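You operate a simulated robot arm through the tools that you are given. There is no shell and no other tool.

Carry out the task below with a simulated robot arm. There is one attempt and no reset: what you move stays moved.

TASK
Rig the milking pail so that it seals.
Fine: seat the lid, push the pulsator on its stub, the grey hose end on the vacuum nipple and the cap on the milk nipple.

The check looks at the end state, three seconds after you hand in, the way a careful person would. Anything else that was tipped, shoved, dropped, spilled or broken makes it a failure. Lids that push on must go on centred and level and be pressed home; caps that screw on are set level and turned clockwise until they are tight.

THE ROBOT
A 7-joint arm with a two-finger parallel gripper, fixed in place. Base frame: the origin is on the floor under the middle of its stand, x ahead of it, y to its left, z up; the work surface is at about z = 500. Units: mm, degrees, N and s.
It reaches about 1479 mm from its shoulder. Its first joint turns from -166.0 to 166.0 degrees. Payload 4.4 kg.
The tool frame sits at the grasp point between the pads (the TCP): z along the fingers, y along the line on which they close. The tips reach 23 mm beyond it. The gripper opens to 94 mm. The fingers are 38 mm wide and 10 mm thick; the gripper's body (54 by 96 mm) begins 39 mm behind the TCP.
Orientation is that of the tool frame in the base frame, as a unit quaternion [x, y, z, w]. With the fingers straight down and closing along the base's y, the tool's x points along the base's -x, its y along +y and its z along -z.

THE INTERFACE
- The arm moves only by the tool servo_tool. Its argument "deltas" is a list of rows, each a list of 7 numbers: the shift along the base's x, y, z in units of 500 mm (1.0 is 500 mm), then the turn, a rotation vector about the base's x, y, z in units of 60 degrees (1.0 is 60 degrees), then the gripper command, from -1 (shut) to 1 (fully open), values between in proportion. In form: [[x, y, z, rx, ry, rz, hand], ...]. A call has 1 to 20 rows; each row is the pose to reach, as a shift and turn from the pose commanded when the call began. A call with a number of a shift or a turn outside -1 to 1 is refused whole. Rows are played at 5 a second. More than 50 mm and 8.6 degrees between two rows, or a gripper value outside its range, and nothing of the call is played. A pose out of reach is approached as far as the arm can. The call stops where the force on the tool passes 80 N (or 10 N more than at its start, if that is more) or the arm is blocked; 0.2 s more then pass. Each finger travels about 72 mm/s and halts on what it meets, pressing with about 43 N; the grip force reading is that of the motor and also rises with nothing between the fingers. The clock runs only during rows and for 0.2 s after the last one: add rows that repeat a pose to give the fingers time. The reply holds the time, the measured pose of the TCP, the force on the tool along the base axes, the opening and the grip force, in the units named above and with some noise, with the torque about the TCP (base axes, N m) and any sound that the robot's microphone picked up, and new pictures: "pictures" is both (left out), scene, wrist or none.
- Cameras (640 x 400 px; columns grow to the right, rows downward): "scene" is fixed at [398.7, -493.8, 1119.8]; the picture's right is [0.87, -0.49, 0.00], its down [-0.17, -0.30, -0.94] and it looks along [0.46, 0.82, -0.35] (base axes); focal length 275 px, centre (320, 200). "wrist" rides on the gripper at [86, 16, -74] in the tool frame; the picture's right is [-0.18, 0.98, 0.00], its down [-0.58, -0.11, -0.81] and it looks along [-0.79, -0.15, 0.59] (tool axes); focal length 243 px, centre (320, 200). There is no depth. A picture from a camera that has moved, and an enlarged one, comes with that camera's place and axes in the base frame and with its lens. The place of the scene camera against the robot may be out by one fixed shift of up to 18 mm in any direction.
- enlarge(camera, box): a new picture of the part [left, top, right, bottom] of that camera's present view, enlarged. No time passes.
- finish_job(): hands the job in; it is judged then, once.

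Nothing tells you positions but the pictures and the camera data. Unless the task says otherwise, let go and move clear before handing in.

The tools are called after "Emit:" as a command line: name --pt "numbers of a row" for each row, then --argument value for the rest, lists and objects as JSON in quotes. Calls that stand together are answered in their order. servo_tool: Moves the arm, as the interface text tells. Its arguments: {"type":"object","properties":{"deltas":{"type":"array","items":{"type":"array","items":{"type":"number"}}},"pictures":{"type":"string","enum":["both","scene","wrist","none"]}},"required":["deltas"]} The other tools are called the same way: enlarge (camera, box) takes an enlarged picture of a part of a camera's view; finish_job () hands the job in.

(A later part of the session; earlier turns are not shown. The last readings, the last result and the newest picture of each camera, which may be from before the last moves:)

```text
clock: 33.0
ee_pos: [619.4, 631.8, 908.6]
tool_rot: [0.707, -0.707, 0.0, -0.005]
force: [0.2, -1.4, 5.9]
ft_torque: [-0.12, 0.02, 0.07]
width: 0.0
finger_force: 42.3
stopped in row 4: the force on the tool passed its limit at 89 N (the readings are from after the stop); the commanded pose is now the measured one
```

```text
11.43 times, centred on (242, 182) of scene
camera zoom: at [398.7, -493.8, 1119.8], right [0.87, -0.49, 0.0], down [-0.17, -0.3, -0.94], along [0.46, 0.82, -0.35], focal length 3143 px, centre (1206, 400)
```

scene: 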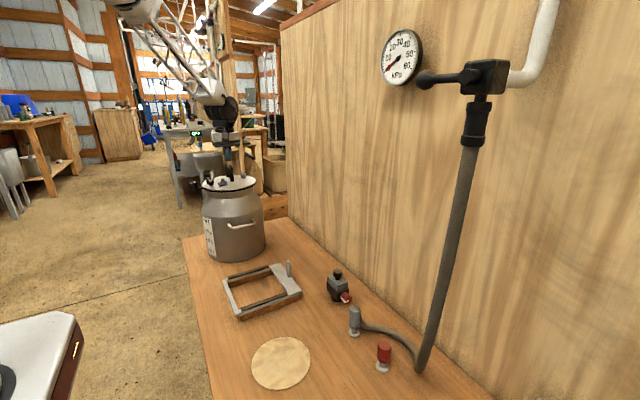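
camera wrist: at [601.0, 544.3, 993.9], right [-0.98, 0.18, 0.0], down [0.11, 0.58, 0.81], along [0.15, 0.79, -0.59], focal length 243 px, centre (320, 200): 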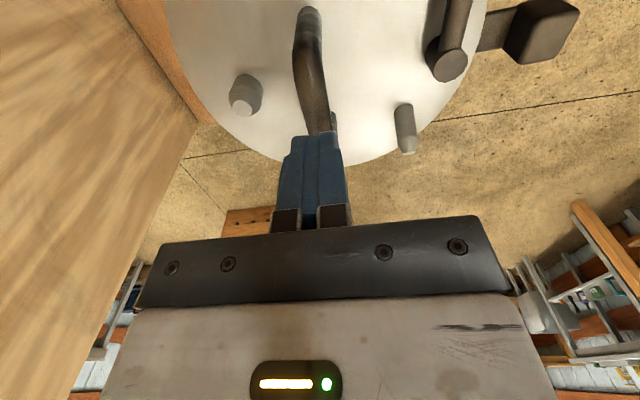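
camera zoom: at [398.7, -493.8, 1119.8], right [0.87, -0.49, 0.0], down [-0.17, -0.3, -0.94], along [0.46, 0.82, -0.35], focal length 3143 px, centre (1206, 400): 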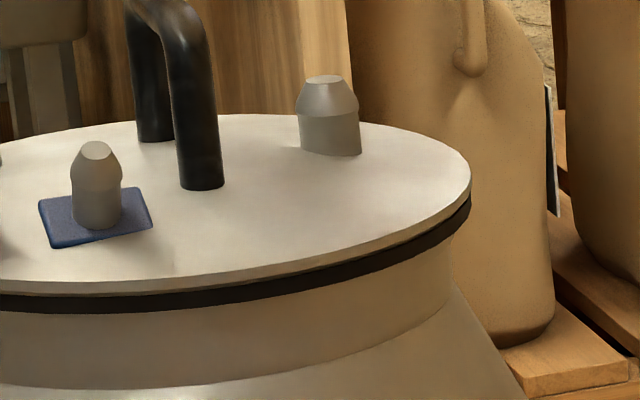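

The lid is flush and didn't move under 89 N, so it's seated. Next I go to the pulsator with the same gripper yaw and look at it closely.

Emit:
servo_tool --pt "0 0 0.04 0 0 0 -0.5" --pt "0 0 0.1 0 0 0 0.2" --pt "0.04 -0.07 0.12 0 0 0 1" --pt "0.08 -0.15 0.12 0 0 0 1" --pt "0.12 -0.23 0.12 0 0 0 1" --pt "0.16 -0.31 0.1 0 0 0 1" --pt "0.2 -0.39 0.05 0 0 0 1" --pt "0.24 -0.47 0.0 0 0 0 1" --pt "0.28 -0.55 -0.04 0 0 0 1" --pt "0.31 -0.63 -0.08 0 0 0 1" --pt "0.34 -0.71 -0.12 0 0 0 1" --pt "0.36 -0.79 -0.16 0 0 0 1" --pt "0.38 -0.87 -0.2 0 0 0 1" --pt "0.39 -0.94 -0.24 0 0 0 1" --pt "0.39 -0.994 -0.28 0 0 0 1" --pt "0.39 -0.994 -0.36 0 0 0 1" --pt "0.39 -0.994 -0.36 0 0 0 1"

Emit:
enlarge --camera "wrist" --box '[220, 0, 420, 140]'

```text
refused: row 7 steps farther than a row can; nothing moved
```

```text
2.86 times, centred on (320, 70) of wrist
camera zoom: at [602.2, 545.8, 981.6], right [-0.98, 0.18, -0.01], down [0.1, 0.58, 0.81], along [0.15, 0.8, -0.59], focal length 693 px, centre (320, 571)
```

zoom: 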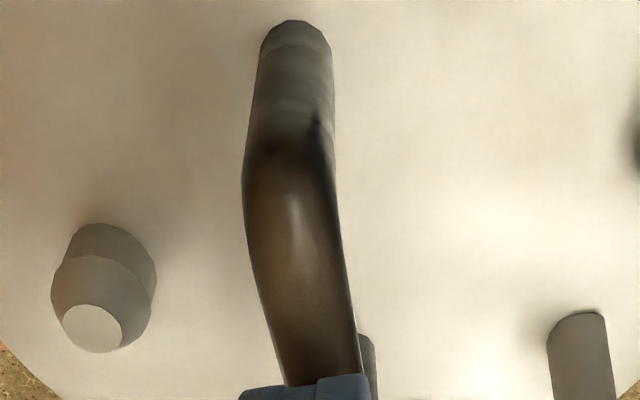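

Refused for one row's length; repeating with smaller steps.

Emit:
servo_tool --pt "0 0 0.04 0 0 0 -0.5" --pt "0 0 0.1 0 0 0 0.2" --pt "0.04 -0.07 0.12 0 0 0 1" --pt "0.08 -0.15 0.12 0 0 0 1" --pt "0.12 -0.23 0.12 0 0 0 1" --pt "0.15 -0.31 0.1 0 0 0 1" --pt "0.19 -0.38 0.06 0 0 0 1" --pt "0.22 -0.46 0.02 0 0 0 1" --pt "0.25 -0.54 -0.02 0 0 0 1" --pt "0.28 -0.62 -0.06 0 0 0 1" --pt "0.31 -0.7 -0.1 0 0 0 1" --pt "0.34 -0.78 -0.14 0 0 0 1" --pt "0.37 -0.86 -0.18 0 0 0 1" --pt "0.39 -0.94 -0.22 0 0 0 1" --pt "0.39 -0.994 -0.29 0 0 0 1" --pt "0.39 -0.994 -0.36 0 0 0 1" --pt "0.39 -0.994 -0.36 0 0 0 1"

Emit:
enlarge --camera "wrist" --box '[220, 0, 420, 140]'

```text
clock: 36.6
ee_pos: [814.9, 134.3, 727.2]
tool_rot: [0.708, -0.707, 0.0, -0.004]
force: [0.2, 0.4, 0.8]
ft_torque: [0.0, -0.01, 0.02]
width: 94.1
finger_force: 0.1
camera wrist: at [797.6, 48.4, 799.8], right [-0.98, 0.18, 0.0], down [0.1, 0.58, 0.81], along [0.15, 0.8, -0.59], focal length 243 px, centre (320, 200)
```

scene: 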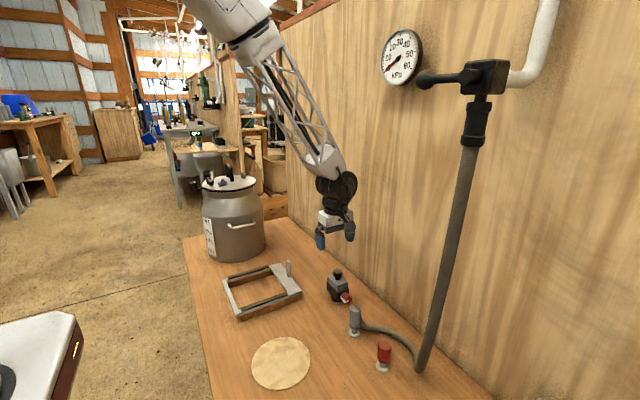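
wrist: 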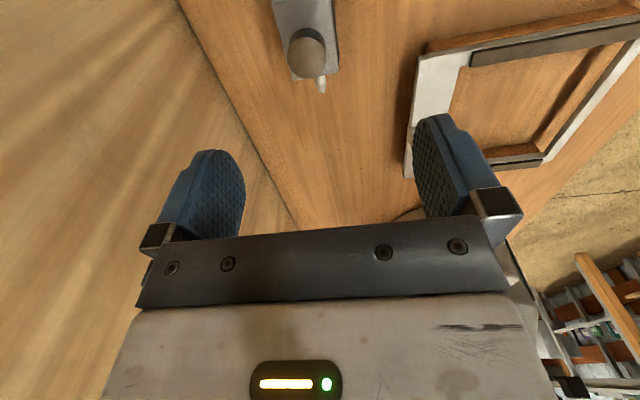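

```text
2.86 times, centred on (320, 70) of wrist
camera zoom: at [797.6, 48.4, 799.8], right [-0.98, 0.18, 0.0], down [0.1, 0.58, 0.81], along [0.15, 0.8, -0.59], focal length 693 px, centre (320, 571)
```

zoom: 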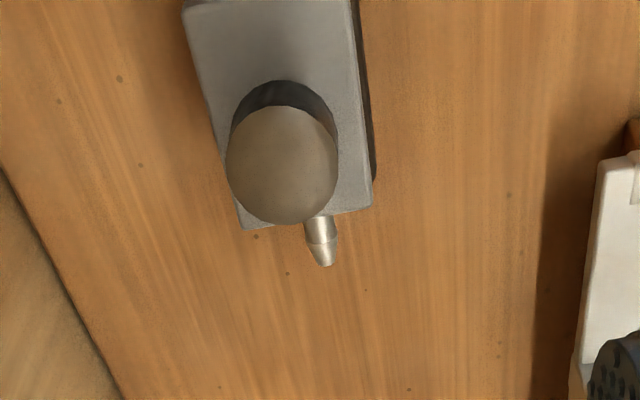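

The pulsator body is ~43 mm wide in x, centred near (823.5, 136), knob top z≈595. Before grabbing it I go back to measure the stub and nipples on the seated lid.

Emit:
servo_tool --pt "-0.02 0.05 0.06 0 0 0 1" --pt "-0.05 0.1 0.13 0 0 0 1" --pt "-0.08 0.16 0.2 0 0 0 1" --pt "-0.11 0.22 0.27 0 0 0 1" --pt "-0.14 0.29 0.33 0 0 0 1" --pt "-0.18 0.37 0.37 0 0 0 1" --pt "-0.22 0.45 0.386 0 0 0 1" --pt "-0.26 0.53 0.386 0 0 0 1" --pt "-0.3 0.61 0.386 0 0 0 1" --pt "-0.34 0.69 0.386 0 0 0 1" --pt "-0.37 0.77 0.386 0 0 0 1" --pt "-0.39 0.852 0.386 0 0 0 1" --pt "-0.39 0.852 0.386 0 0 0 1"

Emit:
enlarge --camera "wrist" --box '[220, 60, 420, 200]'

Emit:
enlarge --camera "wrist" --box '[380, 40, 540, 200]'

```text
clock: 39.4
ee_pos: [618.2, 560.7, 919.9]
tool_rot: [0.707, -0.707, 0.0, -0.004]
force: [0.0, -0.3, -0.2]
ft_torque: [0.02, -0.03, -0.01]
width: 94.0
finger_force: 0.0
camera wrist: at [601.2, 474.8, 992.8], right [-0.98, 0.18, 0.0], down [0.1, 0.58, 0.81], along [0.15, 0.8, -0.59], focal length 243 px, centre (320, 200)
```

scene: 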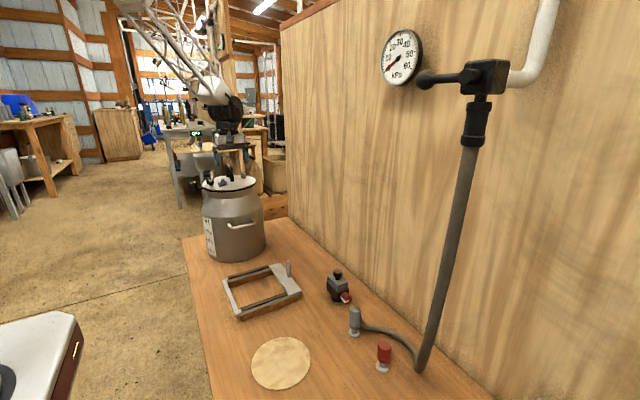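
wrist: 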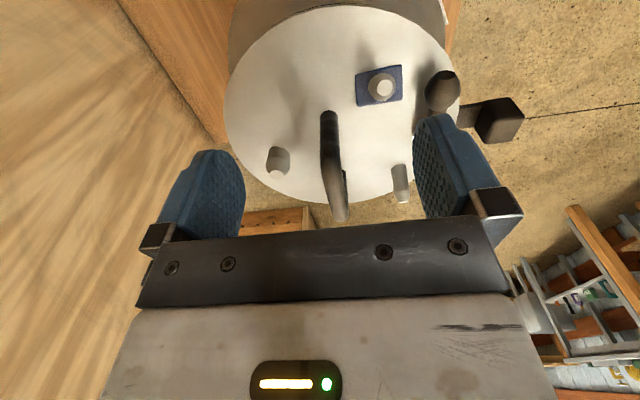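

```text
2.86 times, centred on (320, 130) of wrist
camera zoom: at [601.2, 474.8, 992.8], right [-0.98, 0.18, 0.0], down [0.1, 0.58, 0.81], along [0.15, 0.8, -0.59], focal length 693 px, centre (320, 400)
```

zoom: 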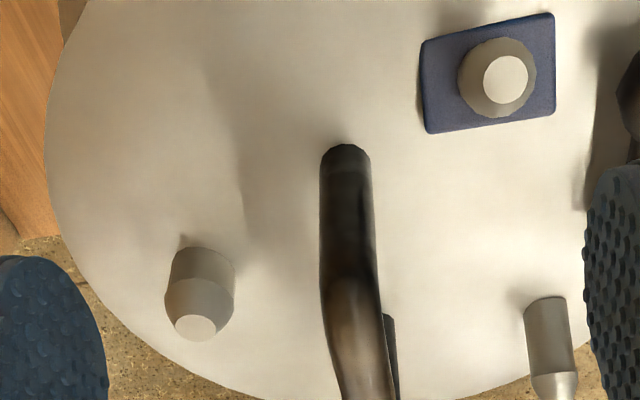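

```text
2.50 times, centred on (460, 120) of wrist
camera zoom: at [601.2, 474.8, 992.8], right [-0.98, 0.18, 0.0], down [0.1, 0.58, 0.81], along [0.15, 0.8, -0.59], focal length 606 px, centre (-30, 400)
```

zoom: 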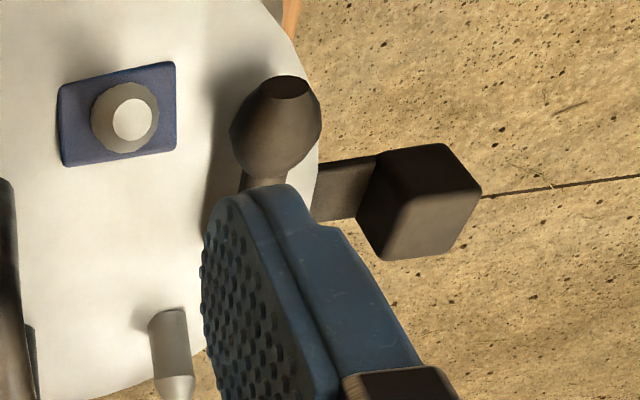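

I now have the stub A top at (671, 630, 845) and the lid surface at z≈818; the blue nipple B base is near (576.5, 577.5). I correct a small tool tilt and rotate the gripper back to yaw 0 for side views and the hose/cap work.

Emit:
servo_tool --pt "0 -0.02 0.04 -0.0054 0.0054 0 1" --pictures "none"

Emit:
servo_tool --pt "0 -0.05 0.01 0 0 -0.14 1" --pt "0 -0.1 0.02 0 0 -0.28 1" --pt "0 -0.15 0.02 0 0 -0.42 1" --pt "0 -0.2 0.02 0 0 -0.56 1" --pt "0 -0.25 0.0 0 0 -0.7 1" --pt "0 -0.3 -0.02 0 0 -0.84 1" --pt "0 -0.35 -0.04 0 0 -0.98 1" --pictures "none"

Emit:
servo_tool --pt "0.02 -0.06 -0.06 0 0 -0.13 1" --pt "0.05 -0.12 -0.12 0 0 -0.26 1" --pt "0.08 -0.18 -0.18 0 0 -0.39 1" --pt "0.11 -0.24 -0.24 0 0 -0.52 1" --pt "0.13 -0.3 -0.31 0 0 -0.52 1" --pt "0.15 -0.36 -0.38 0 0 -0.52 1" --pt "0.16 -0.42 -0.45 0 0 -0.52 1" --pt "0.16 -0.46 -0.52 0 0 -0.52 1" --pt "0.16 -0.46 -0.54 0 0 -0.52 1"

```text
clock: 39.8
ee_pos: [619.1, 549.8, 940.0]
tool_rot: [-0.707, 0.708, -0.001, 0.001]
force: [-0.1, 0.1, 0.0]
ft_torque: [0.03, 0.0, 0.01]
width: 94.0
finger_force: 0.0
```

```text
clock: 41.4
ee_pos: [619.1, 376.2, 922.1]
tool_rot: [-0.269, 0.963, 0.0, 0.0]
force: [0.4, -0.3, 0.2]
ft_torque: [0.02, 0.01, 0.01]
width: 94.0
finger_force: 0.0
```

```text
clock: 43.4
ee_pos: [700.1, 146.7, 651.1]
tool_rot: [0.0, 1.0, 0.0, 0.001]
force: [0.2, 0.0, 0.6]
ft_torque: [-0.02, -0.03, 0.0]
width: 93.8
finger_force: 0.0
camera wrist: at [612.9, 164.1, 724.8], right [0.18, 0.98, 0.0], down [0.58, -0.11, 0.81], along [0.79, -0.15, -0.59], focal length 243 px, centre (320, 200)
```

scene: 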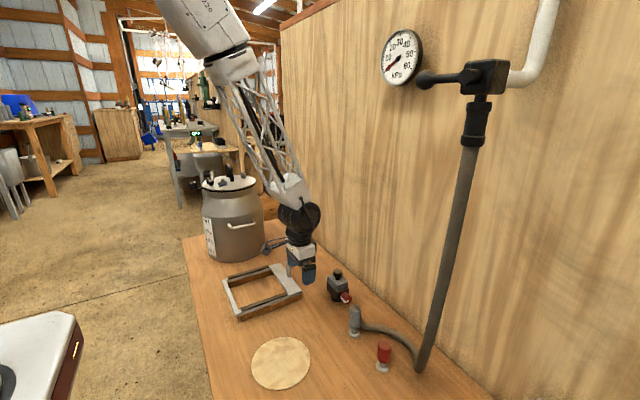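
wrist: 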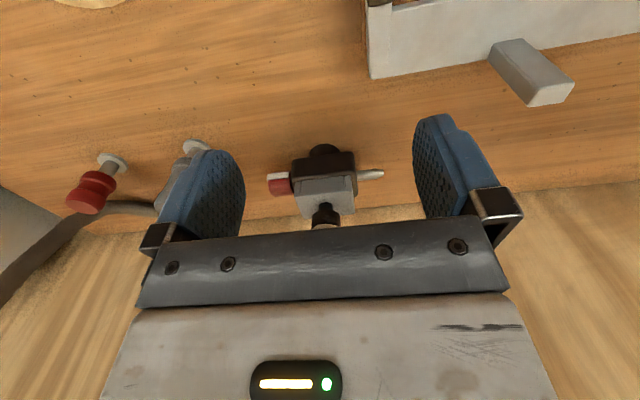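

Emit:
enlarge --camera "wrist" --box '[255, 130, 395, 235]'

Emit:
enlarge --camera "scene" --box '[320, 262, 360, 307]'

```text
3.81 times, centred on (325, 182) of wrist
camera zoom: at [612.9, 164.1, 724.8], right [0.18, 0.98, 0.0], down [0.58, -0.11, 0.81], along [0.79, -0.15, -0.59], focal length 924 px, centre (301, 267)
```

zoom: 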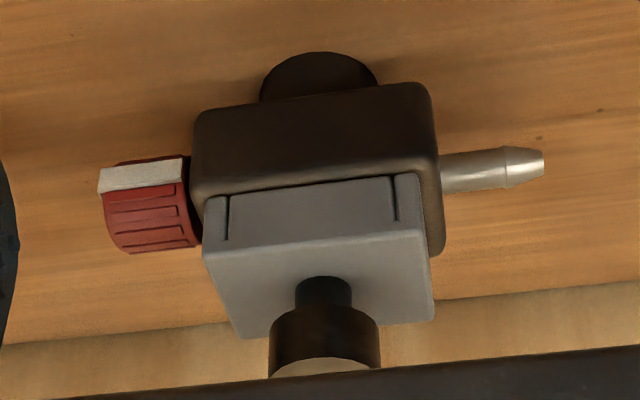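

```text
8.89 times, centred on (340, 284) of scene
camera zoom: at [398.7, -493.8, 1119.8], right [0.87, -0.49, 0.0], down [-0.17, -0.3, -0.94], along [0.46, 0.82, -0.35], focal length 2444 px, centre (142, -551)
```

zoom: 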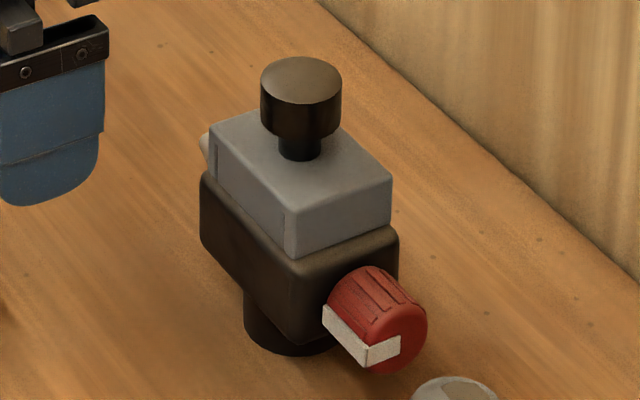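

Pulsator axis is at (824, 131), knob top z≈604. Now I move to look at the hose end closely from the front before grasping it.

Emit:
servo_tool --pt "-0.01 -0.08 0.02 0 0 0 1" --pt "-0.02 -0.16 0.02 0 0 0 1" --pt "-0.02 -0.24 0.02 0 0 0 1" --pt "-0.02 -0.3 0.02 0 0 0 1" --pt "-0.02 -0.31 0.02 0 0 0 1"

Emit:
enlarge --camera "wrist" --box '[250, 80, 410, 200]'

Emit:
enlarge --camera "wrist" --box '[120, 80, 280, 200]'

Emit:
enlarge --camera "scene" --box '[340, 298, 385, 345]'

```text
clock: 44.6
ee_pos: [688.3, -10.0, 660.5]
tool_rot: [0.0, 1.0, 0.0, 0.0]
force: [0.6, 0.2, 0.5]
ft_torque: [0.01, -0.03, -0.01]
width: 94.1
finger_force: 0.1
camera wrist: at [601.1, 7.8, 734.4], right [0.18, 0.98, 0.0], down [0.58, -0.11, 0.81], along [0.79, -0.15, -0.59], focal length 243 px, centre (320, 200)
```

scene: 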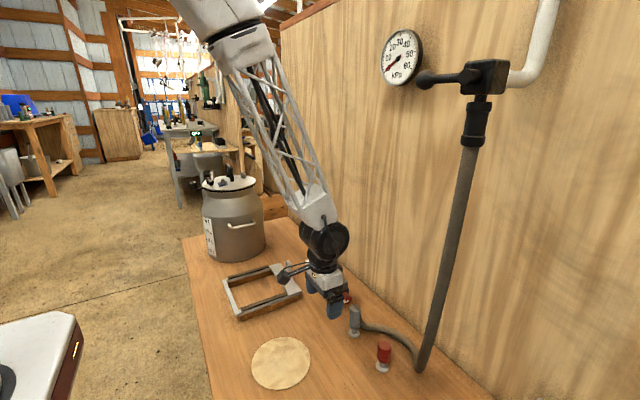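
wrist: 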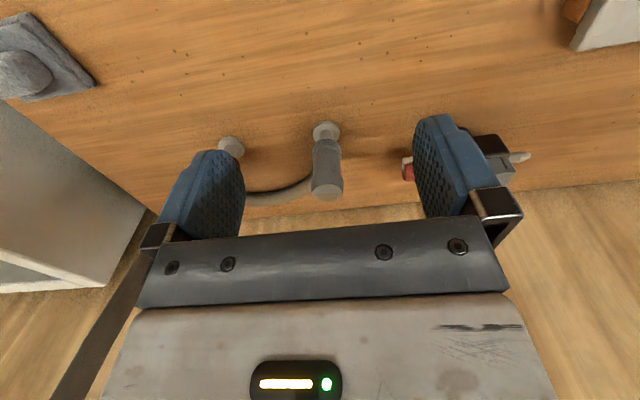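

```text
3.33 times, centred on (330, 140) of wrist
camera zoom: at [601.1, 7.8, 734.4], right [0.18, 0.98, 0.0], down [0.58, -0.11, 0.81], along [0.79, -0.15, -0.59], focal length 809 px, centre (287, 400)
```

zoom: 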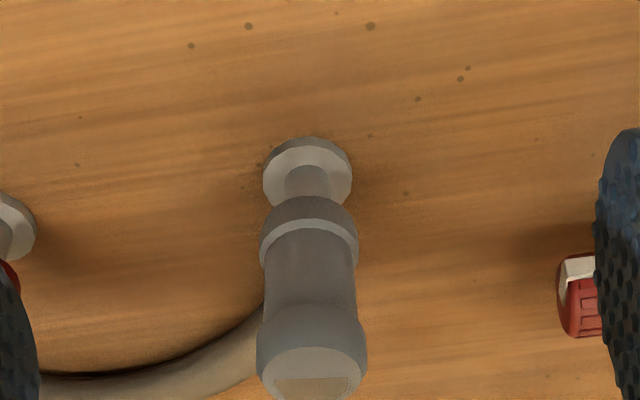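

```text
3.33 times, centred on (200, 140) of wrist
camera zoom: at [601.1, 7.8, 734.4], right [0.18, 0.98, 0.0], down [0.58, -0.11, 0.81], along [0.79, -0.15, -0.59], focal length 809 px, centre (720, 400)
```

zoom: 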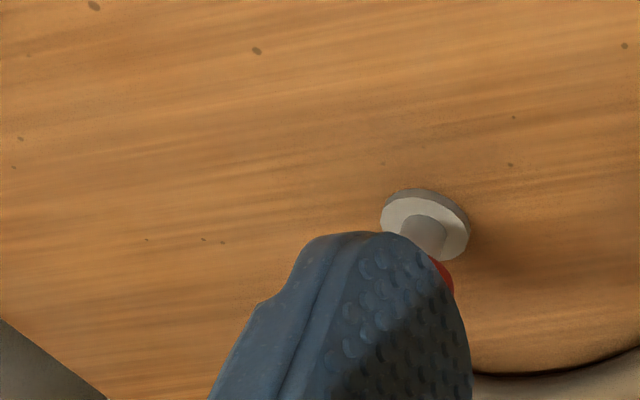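

```text
8.51 times, centred on (362, 322) of scene
camera zoom: at [398.7, -493.8, 1119.8], right [0.87, -0.49, 0.0], down [-0.17, -0.3, -0.94], along [0.46, 0.82, -0.35], focal length 2340 px, centre (-42, -834)
```

zoom: 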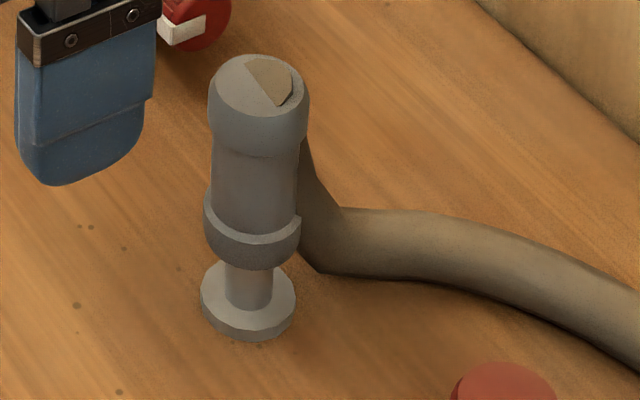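

The hose end axis is at about (778.5, -18.4), top z≈597, and the hose leaves along its +x side, between where the fingers will be. I centre over it and descend.

Emit:
servo_tool --pt "0.06 -0.006 0 0 0 0 1" --pt "0.12 -0.012 0 0 0 0 1" --pt "0.18 -0.0168 0 0 0 0 1" --pt "0.18 -0.0168 -0.05 0 0 0 0.4" --pt "0.18 -0.0168 -0.1 0 0 0 0.0"

Emit:
enlarge --camera "wrist" --box '[220, 70, 420, 230]'

Emit:
enlarge --camera "scene" --box '[325, 270, 405, 350]'

```text
clock: 45.8
ee_pos: [778.2, -19.4, 609.0]
tool_rot: [0.0, 1.0, 0.0, 0.001]
force: [0.0, 0.1, 1.1]
ft_torque: [-0.02, -0.01, 0.01]
width: 47.0
finger_force: 0.0
camera wrist: at [690.5, -2.3, 683.7], right [0.18, 0.98, 0.0], down [0.58, -0.11, 0.81], along [0.79, -0.15, -0.59], focal length 243 px, centre (320, 200)
```

scene: 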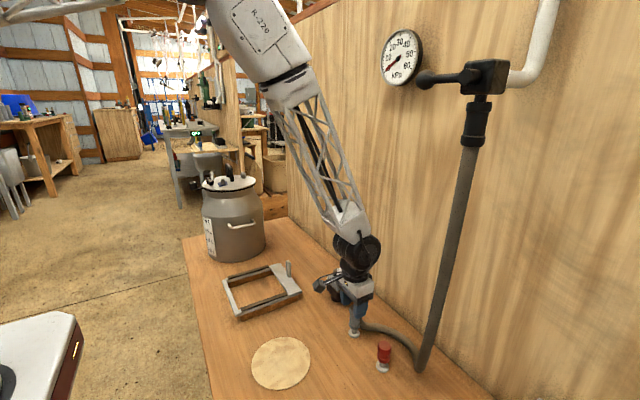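
wrist: 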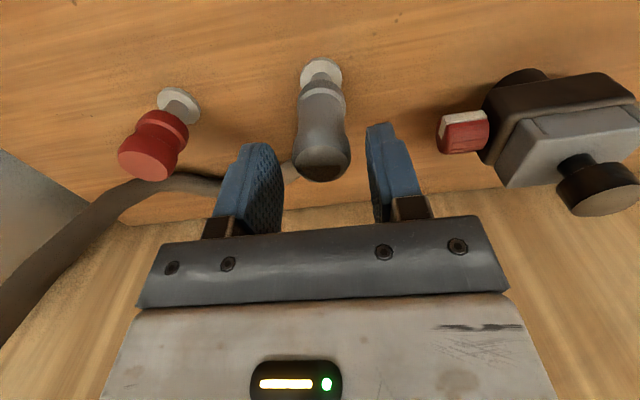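

```text
2.50 times, centred on (320, 150) of wrist
camera zoom: at [690.5, -2.3, 683.7], right [0.18, 0.98, 0.0], down [0.58, -0.11, 0.81], along [0.79, -0.15, -0.59], focal length 606 px, centre (320, 325)
```

zoom: 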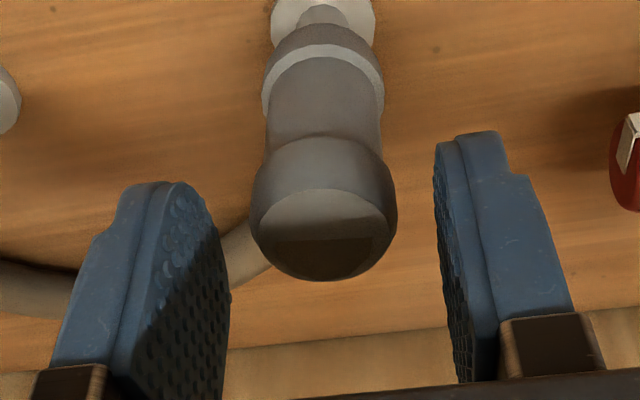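

```text
5.00 times, centred on (365, 310) of scene
camera zoom: at [398.7, -493.8, 1119.8], right [0.87, -0.49, 0.0], down [-0.17, -0.3, -0.94], along [0.46, 0.82, -0.35], focal length 1375 px, centre (95, -350)
```

zoom: 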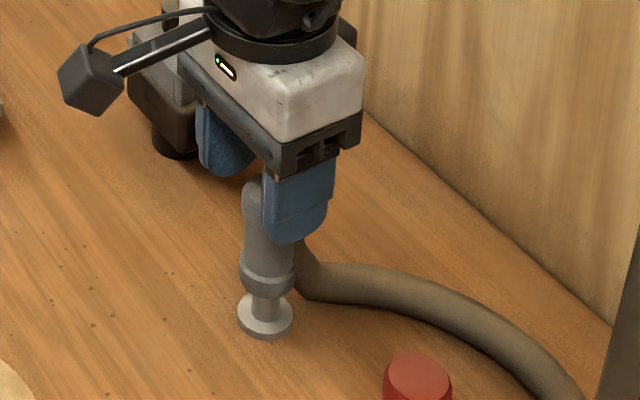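

The barrel is between the fingers. Lowering to grip height and closing.

Emit:
servo_tool --pt "0 0.003 -0.03 0 0 0 0.0" --pt "0 0.003 -0.06 0 0 0 0.0" --pt "0 0.003 -0.074 0 0 0 0.0" --pt "0 0.003 -0.074 0 0 0 -0.5" --pt "0 0.003 -0.074 0 0 0 -1" --pt "0 0.003 -0.074 0 0 0 -1" --pt "0 0.003 -0.074 0 0 0 -1"

Emit:
enlarge --camera "wrist" --box '[220, 70, 420, 230]'

Emit:
enlarge --camera "scene" --box '[325, 270, 405, 350]'

```text
clock: 47.4
ee_pos: [778.4, -17.6, 572.5]
tool_rot: [0.001, 1.0, 0.001, 0.001]
force: [-4.5, -67.2, -0.6]
ft_torque: [-1.81, 0.15, -0.46]
width: 32.8
finger_force: 42.7
camera wrist: at [691.3, -0.1, 646.2], right [0.19, 0.98, 0.0], down [0.58, -0.11, 0.81], along [0.79, -0.15, -0.59], focal length 243 px, centre (320, 200)
```

scene: 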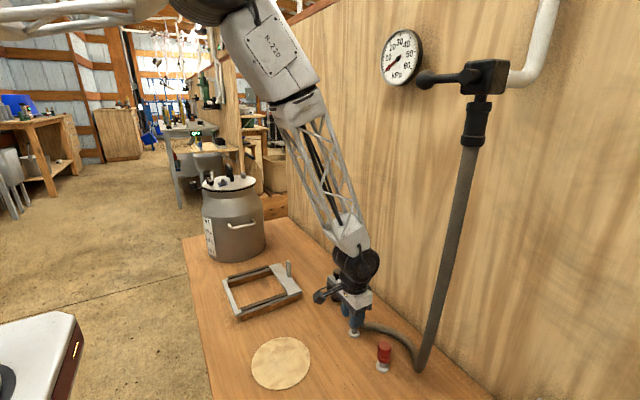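
wrist: 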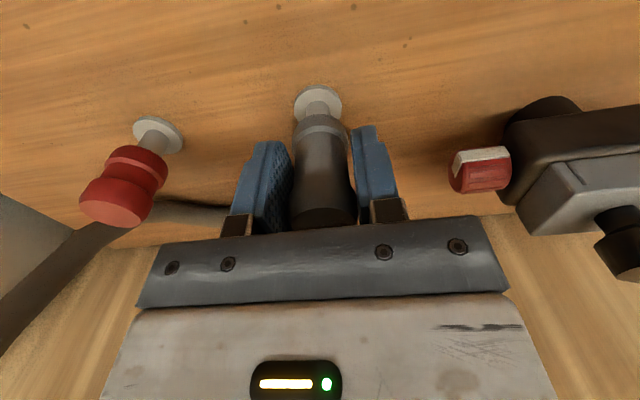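

```text
2.50 times, centred on (320, 150) of wrist
camera zoom: at [691.3, -0.1, 646.2], right [0.19, 0.98, 0.0], down [0.58, -0.11, 0.81], along [0.79, -0.15, -0.59], focal length 606 px, centre (320, 325)
```

zoom: 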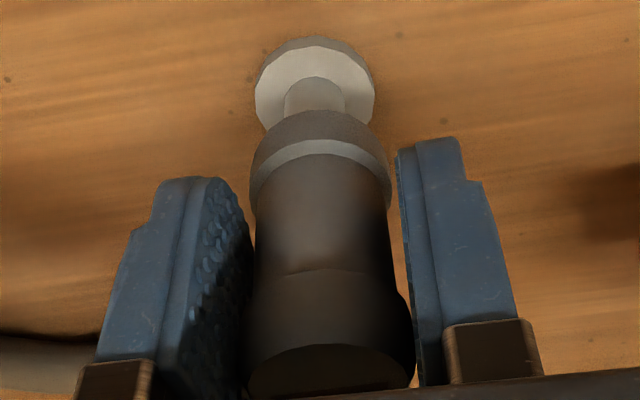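

```text
5.00 times, centred on (365, 310) of scene
camera zoom: at [398.7, -493.8, 1119.8], right [0.87, -0.49, 0.0], down [-0.17, -0.3, -0.94], along [0.46, 0.82, -0.35], focal length 1375 px, centre (95, -350)
```

zoom: 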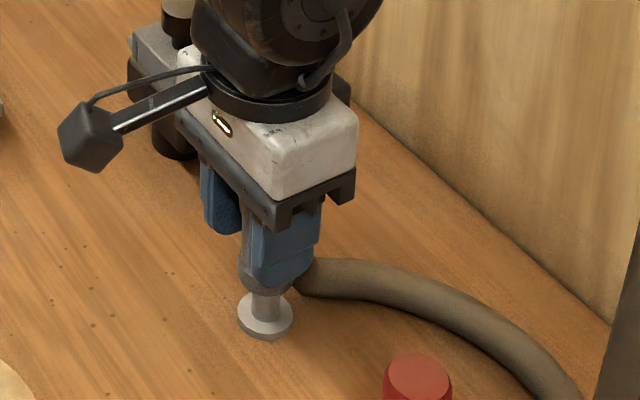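

One finger touched first (side force 67 N), so I shift 1 mm toward -y to centre the grip.

Emit:
servo_tool --pt "0 -0.001 0 0 0 0 -1" --pt "0 -0.002 0 0 0 0 -1" --pt "0 -0.002 0 0 0 0 -1" --pictures "none"

```text
clock: 48.2
ee_pos: [779.1, -17.3, 574.0]
tool_rot: [-0.001, 1.0, 0.0, 0.0]
force: [-6.6, -67.7, -7.4]
ft_torque: [-1.69, 0.22, -0.51]
width: 33.1
finger_force: 42.8
```

The side force remains, so I reopen slightly, shift 2 mm toward -y, and close again.

Emit:
servo_tool --pt "0 0 0 0 0 0 -0.1" --pt "0 -0.002 0 0 0 0 -0.1" --pt "0 -0.004 0 0 0 0 -0.1" --pt "0 -0.004 0 0 0 0 -0.1" --pictures "wrist"

Emit:
enlarge --camera "wrist" --box '[220, 70, 420, 230]'

```text
clock: 49.2
ee_pos: [779.4, -18.6, 572.8]
tool_rot: [0.0, 1.0, 0.0, 0.0]
force: [0.2, 0.7, 0.5]
ft_torque: [-0.03, 0.0, -0.01]
width: 42.4
finger_force: 0.0
camera wrist: at [691.7, -1.7, 647.6], right [0.18, 0.98, 0.0], down [0.58, -0.11, 0.81], along [0.79, -0.15, -0.59], focal length 243 px, centre (320, 200)
```

wrist: 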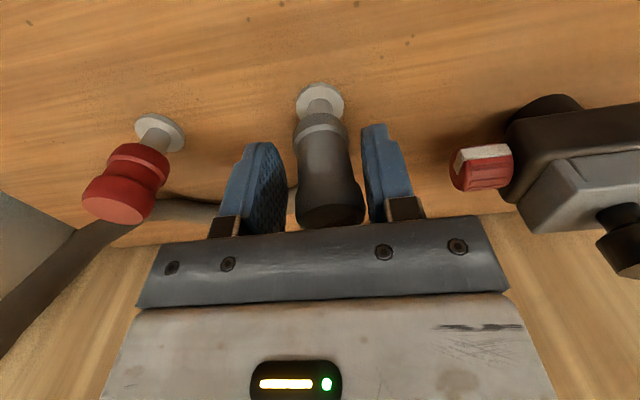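

```text
2.50 times, centred on (320, 150) of wrist
camera zoom: at [691.7, -1.7, 647.6], right [0.18, 0.98, 0.0], down [0.58, -0.11, 0.81], along [0.79, -0.15, -0.59], focal length 606 px, centre (320, 325)
```

zoom: 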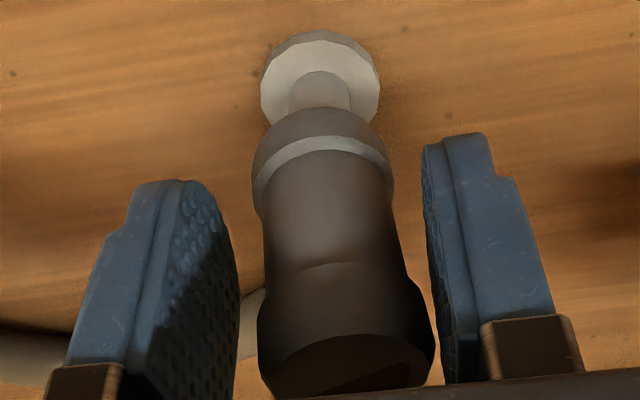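

Now the barrel is centred between the fingers (leaning very slightly). Closing again.

Emit:
servo_tool --pt "0 0 0 0 0 0 -0.3" --pt "0 0 0 0 0 0 -0.5" --pt "0 0 0 0 0 0 -1" --pt "0 0 0 0 0 0 -1" --pictures "wrist"

Emit:
enlarge --camera "wrist" --box '[220, 70, 420, 230]'

```text
clock: 50.2
ee_pos: [779.1, -18.5, 574.0]
tool_rot: [-0.001, 1.0, 0.0, 0.001]
force: [0.2, 1.2, 0.5]
ft_torque: [-0.01, 0.02, 0.02]
width: 31.9
finger_force: 42.7
camera wrist: at [691.7, -1.8, 647.5], right [0.18, 0.98, 0.0], down [0.58, -0.11, 0.81], along [0.79, -0.15, -0.59], focal length 243 px, centre (320, 200)
```

wrist: 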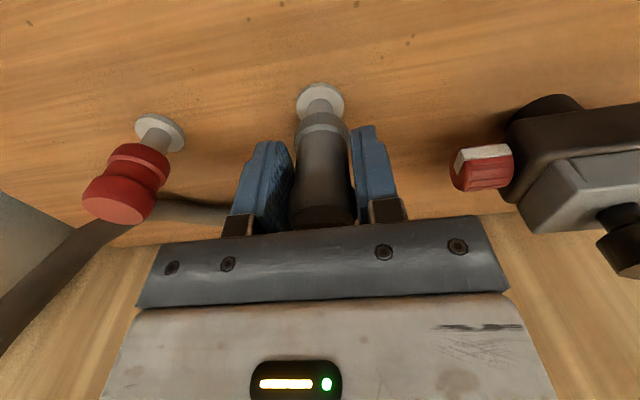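

```text
2.50 times, centred on (320, 150) of wrist
camera zoom: at [691.7, -1.8, 647.5], right [0.18, 0.98, 0.0], down [0.58, -0.11, 0.81], along [0.79, -0.15, -0.59], focal length 606 px, centre (320, 325)
```

zoom: 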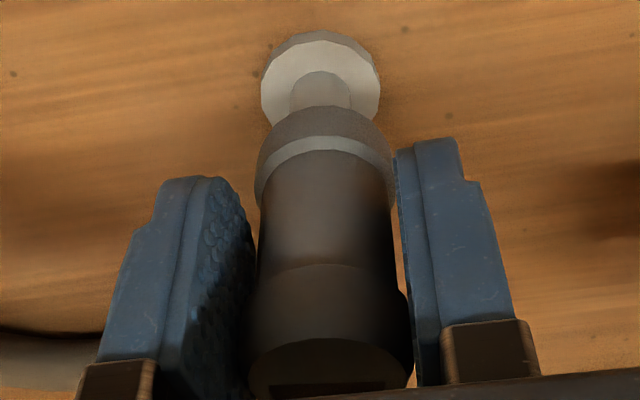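

Grip is balanced now (31.9 mm, no side force). Lifting straight up off the post.

Emit:
servo_tool --pt "0 0 0.01 0 0 0 -1" --pt "0 0 0.02 0 0 0 -1" --pt "0 0 0.04 0 0 0 -1" --pt "0 0 0.06 0 0 0 -1" --pt "0 0 0.1 0 0 0 -1" --pt "0 0 0.15 0 0 0 -1"

Emit:
enlarge --camera "scene" --box '[325, 230, 425, 350]'

```text
clock: 51.6
ee_pos: [779.7, -18.3, 649.7]
tool_rot: [0.0, 1.0, 0.0, 0.0]
force: [0.1, 0.2, 0.2]
ft_torque: [-0.03, -0.02, -0.02]
width: 32.1
finger_force: 43.5
camera wrist: at [692.4, -1.4, 722.2], right [0.18, 0.98, 0.0], down [0.58, -0.11, 0.81], along [0.79, -0.15, -0.59], focal length 243 px, centre (320, 200)
```

scene: 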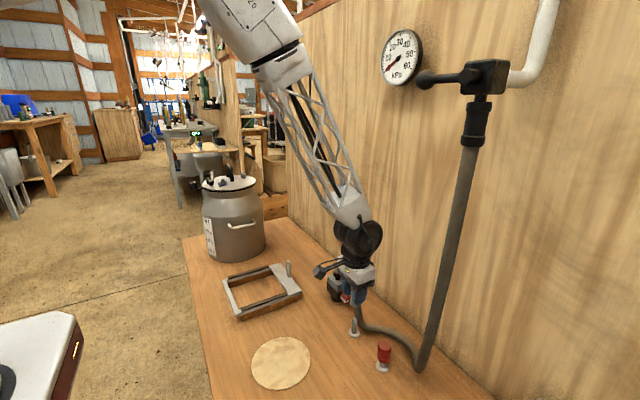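
wrist: 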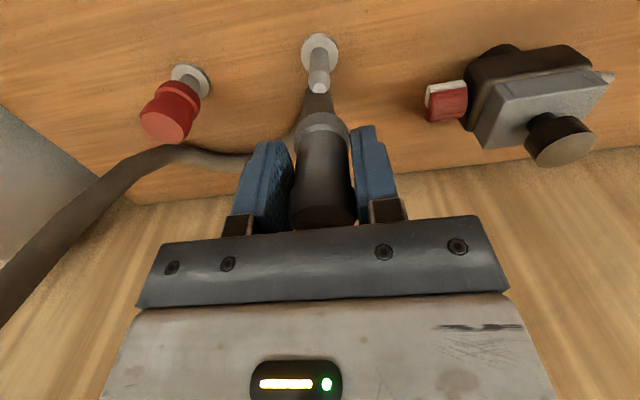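

```text
3.33 times, centred on (375, 290) of scene
camera zoom: at [398.7, -493.8, 1119.8], right [0.87, -0.49, 0.0], down [-0.17, -0.3, -0.94], along [0.46, 0.82, -0.35], focal length 917 px, centre (137, -100)
```

zoom: 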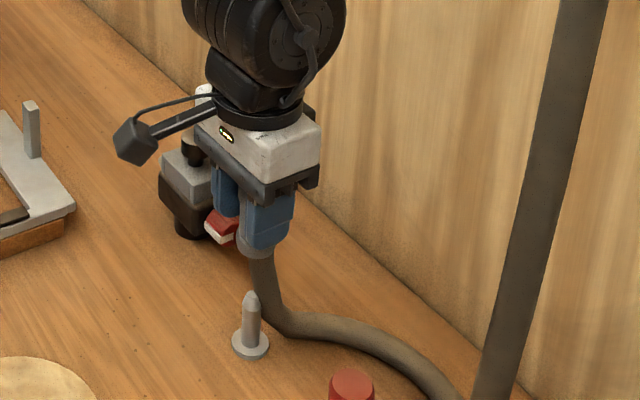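

The hose end came off cleanly with no pull from the hose. I raise it high and carry it toward the pail, watching the force for hose tension.

Emit:
servo_tool --pt "0 0 0.09 0 0 0 -1" --pt "0 0 0.18 0 0 0 -1" --pt "0 0 0.27 0 0 0 -1" --pt "0 0 0.36 0 0 0 -1" --pt "0 0 0.45 0 0 0 -1" --pt "0 0.02 0.54 0 0 0 -1" --pt "-0.02 0.08 0.6 0 0 0 -1" --pt "-0.05 0.15 0.62 0 0 0 -1" --pt "-0.08 0.22 0.62 0 0 0 -1" --pt "-0.11 0.3 0.62 0 0 0 -1" --pt "-0.14 0.38 0.62 0 0 0 -1" --pt "-0.17 0.46 0.62 0 0 0 -1" --pt "-0.2 0.54 0.62 0 0 0 -1" --pt "-0.23 0.62 0.62 0 0 0 -1" --pt "-0.26 0.7 0.62 0 0 0 -1" --pt "-0.29 0.77 0.62 0 0 0 -1" --pt "-0.3 0.8 0.62 0 0 0 -1"

```text
clock: 55.2
ee_pos: [628.5, 381.3, 960.1]
tool_rot: [0.0, 1.0, 0.0, -0.001]
force: [-0.3, 1.2, -0.5]
ft_torque: [0.0, -0.02, 0.04]
width: 32.1
finger_force: 42.7
camera wrist: at [541.4, 398.2, 1033.6], right [0.18, 0.98, 0.0], down [0.58, -0.11, 0.81], along [0.79, -0.15, -0.59], focal length 243 px, centre (320, 200)
```

scene: 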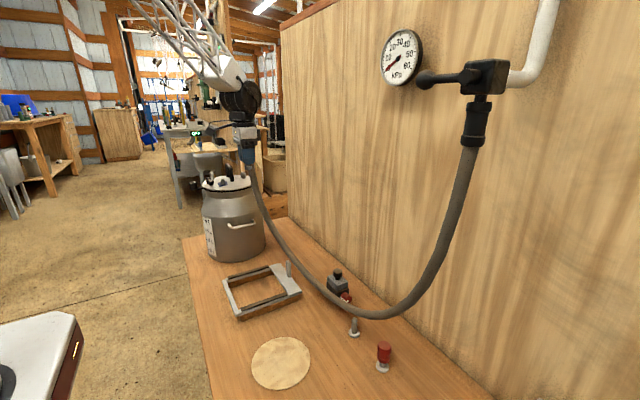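
wrist: 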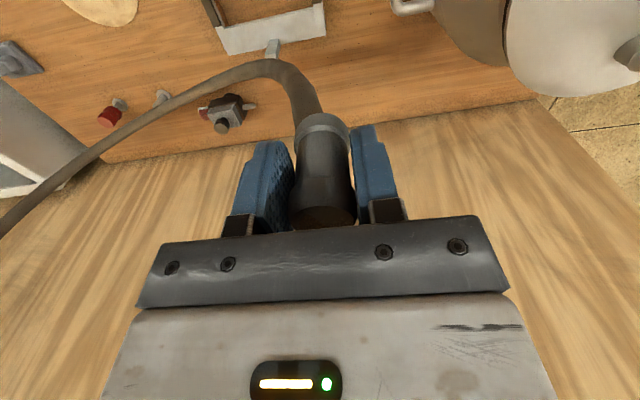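

The hose has ample slack and no tension. I move to the pre-approach point in line with the blue-marked nipple, tilting the tool 30° about x.

Emit:
servo_tool --pt "-0.02 0.04 0 0.12 0 0 -1" --pt "-0.04 0.09 0 0.24 0 0 -1" --pt "-0.06 0.14 -0.01 0.36 0 0 -1" --pt "-0.08 0.19 -0.03 0.48 0 0 -1" --pt "-0.096 0.24 -0.05 0.5 0 0 -1" --pt "-0.1022 0.2788 -0.075 0.5 0 0 -1" --pt "-0.1022 0.2788 -0.09 0.5 0 0 -1"

Emit:
enlarge --camera "wrist" --box '[240, 40, 400, 160]'

Emit:
enlarge --camera "scene" --box '[190, 120, 280, 200]'

```text
clock: 56.8
ee_pos: [578.0, 519.4, 912.4]
tool_rot: [0.0, 0.966, 0.259, 0.001]
force: [0.6, 0.3, 0.1]
ft_torque: [0.02, 0.03, -0.03]
width: 32.2
finger_force: 43.1
camera wrist: at [490.3, 497.4, 985.1], right [0.18, 0.85, 0.49], down [0.58, -0.5, 0.64], along [0.79, 0.17, -0.59], focal length 243 px, centre (320, 200)
```

scene: 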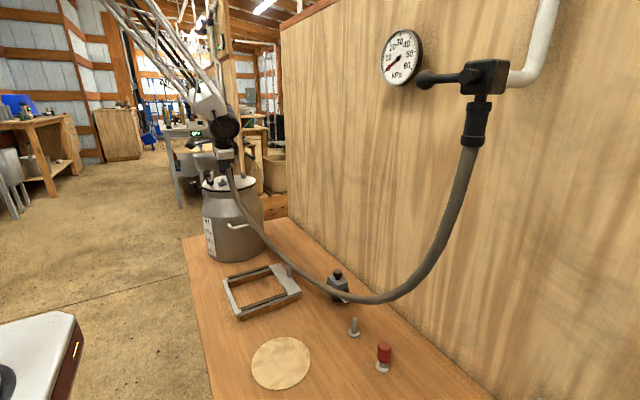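
wrist: 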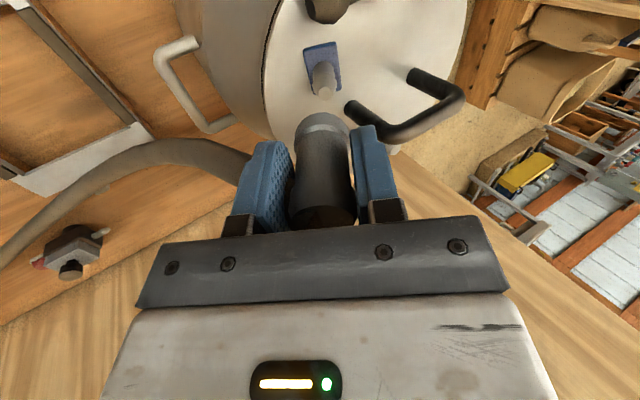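

```text
3.33 times, centred on (320, 100) of wrist
camera zoom: at [490.3, 497.4, 985.1], right [0.18, 0.85, 0.49], down [0.58, -0.5, 0.64], along [0.79, 0.17, -0.59], focal length 809 px, centre (320, 533)
```

zoom: 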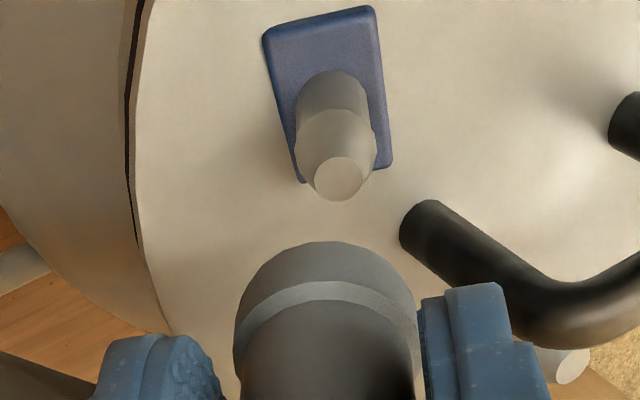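

```text
5.00 times, centred on (235, 160) of scene
camera zoom: at [398.7, -493.8, 1119.8], right [0.87, -0.49, 0.0], down [-0.17, -0.3, -0.94], along [0.46, 0.82, -0.35], focal length 1375 px, centre (745, 400)
```

zoom: 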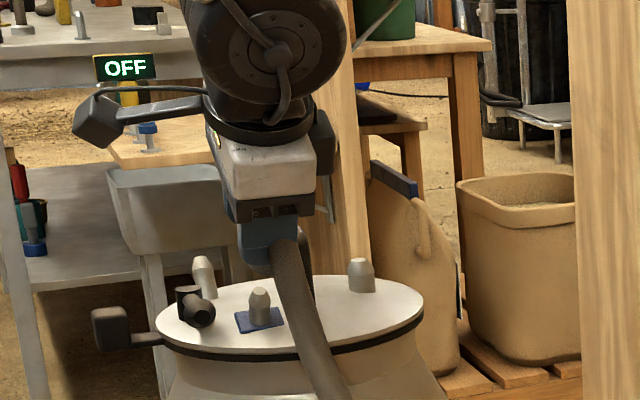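

The wrist view shows the nipple almost in line: it is ~3.3 mm to tool +y and its tip ~34 mm ahead of the barrel. I correct and approach along the axis by 25 mm.

Emit:
servo_tool --pt "0 0.0057 0.0033 0 0 0 -1" --pt "0 0.0157 -0.014 0 0 0 -1" --pt "0 0.0257 -0.0313 0 0 0 -1" --pt "0 0.0307 -0.04 0 0 0 -1"

Emit:
enlarge --camera "wrist" --box '[240, 40, 400, 160]'

Emit:
enlarge --camera "scene" --box '[200, 150, 260, 200]'

```text
clock: 57.8
ee_pos: [576.5, 536.1, 894.9]
tool_rot: [0.001, 0.966, 0.259, 0.0]
force: [0.1, 0.4, 0.3]
ft_torque: [-0.01, 0.0, -0.03]
width: 32.1
finger_force: 43.1
camera wrist: at [491.1, 514.0, 965.6], right [0.18, 0.85, 0.49], down [0.58, -0.5, 0.64], along [0.79, 0.17, -0.59], focal length 243 px, centre (320, 200)
```

scene: 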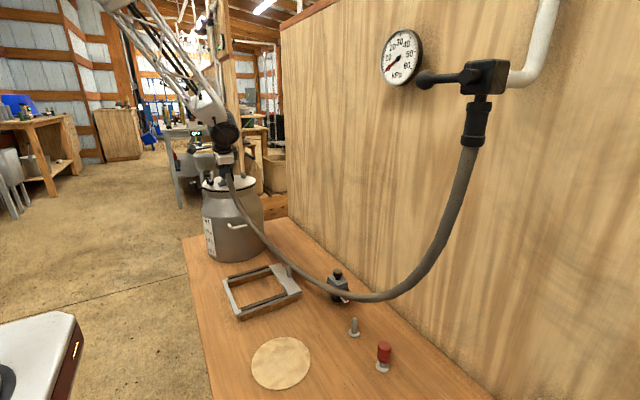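
wrist: 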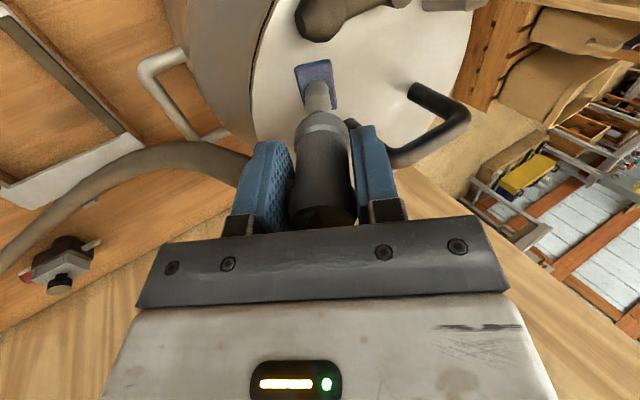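

```text
3.33 times, centred on (320, 100) of wrist
camera zoom: at [491.1, 514.0, 965.6], right [0.18, 0.85, 0.49], down [0.58, -0.5, 0.64], along [0.79, 0.17, -0.59], focal length 809 px, centre (320, 533)
```

zoom: 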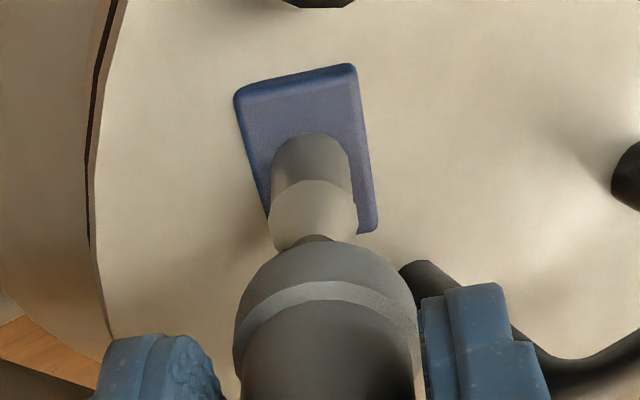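

```text
8.00 times, centred on (230, 175) of scene
camera zoom: at [398.7, -493.8, 1119.8], right [0.87, -0.49, 0.0], down [-0.17, -0.3, -0.94], along [0.46, 0.82, -0.35], focal length 2200 px, centre (1040, 400)
```

zoom: 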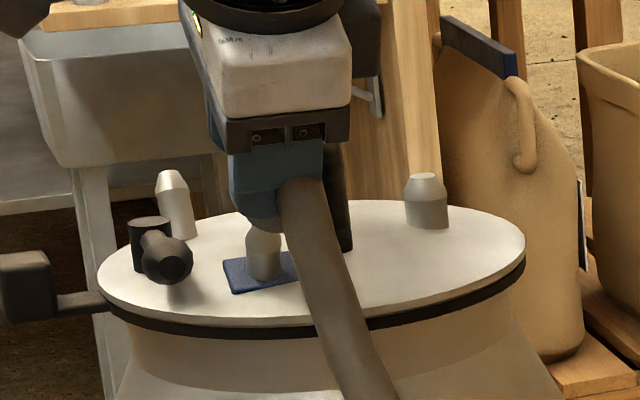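

Nearly aligned; the nipple is now ~2 mm to the tool's -y. I correct that and continue slowly along the axis until the tip enters.

Emit:
servo_tool --pt "0 -0.0038 -0.0022 0 0 0 -1" --pt "0 0.0012 -0.0109 0 0 0 -1" --pt "0 0.0062 -0.0195 0 0 0 -1" --pt "0 0.0082 -0.023 0 0 0 -1"

Emit:
enlarge --camera "wrist" --box '[240, 40, 400, 160]'

Emit:
enlarge --camera "scene" --box '[200, 150, 260, 200]'

```text
clock: 58.8
ee_pos: [578.5, 539.7, 882.3]
tool_rot: [-0.001, 0.966, 0.258, 0.0]
force: [-7.1, -1.2, 3.8]
ft_torque: [0.0, 0.28, 0.19]
width: 32.1
finger_force: 43.5
camera wrist: at [491.5, 517.4, 953.4], right [0.18, 0.85, 0.49], down [0.58, -0.5, 0.64], along [0.79, 0.17, -0.59], focal length 243 px, centre (320, 200)
```

scene: 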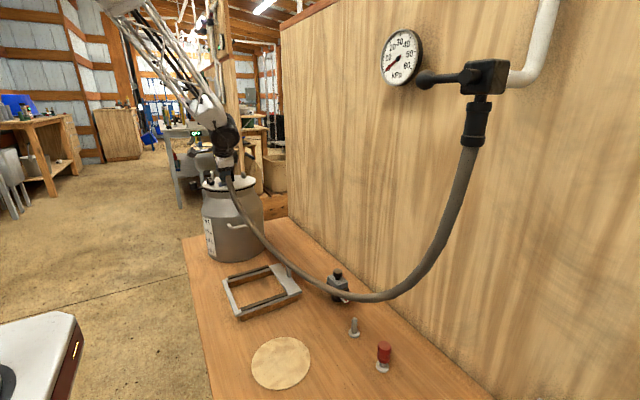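
wrist: 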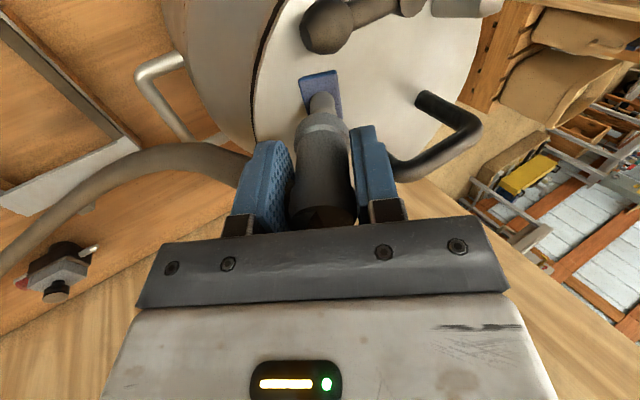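

```text
3.33 times, centred on (320, 100) of wrist
camera zoom: at [491.5, 517.4, 953.4], right [0.18, 0.85, 0.49], down [0.58, -0.5, 0.64], along [0.79, 0.17, -0.59], focal length 809 px, centre (320, 533)
```

zoom: 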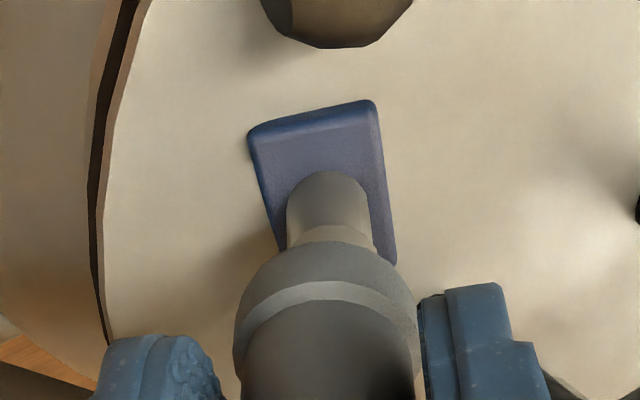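

```text
8.00 times, centred on (230, 175) of scene
camera zoom: at [398.7, -493.8, 1119.8], right [0.87, -0.49, 0.0], down [-0.17, -0.3, -0.94], along [0.46, 0.82, -0.35], focal length 2200 px, centre (1040, 400)
```

zoom: 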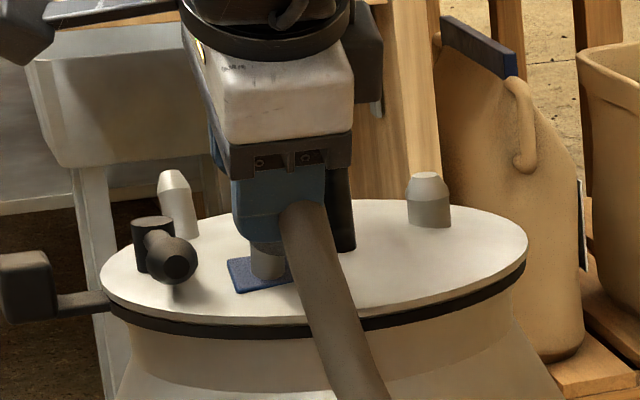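

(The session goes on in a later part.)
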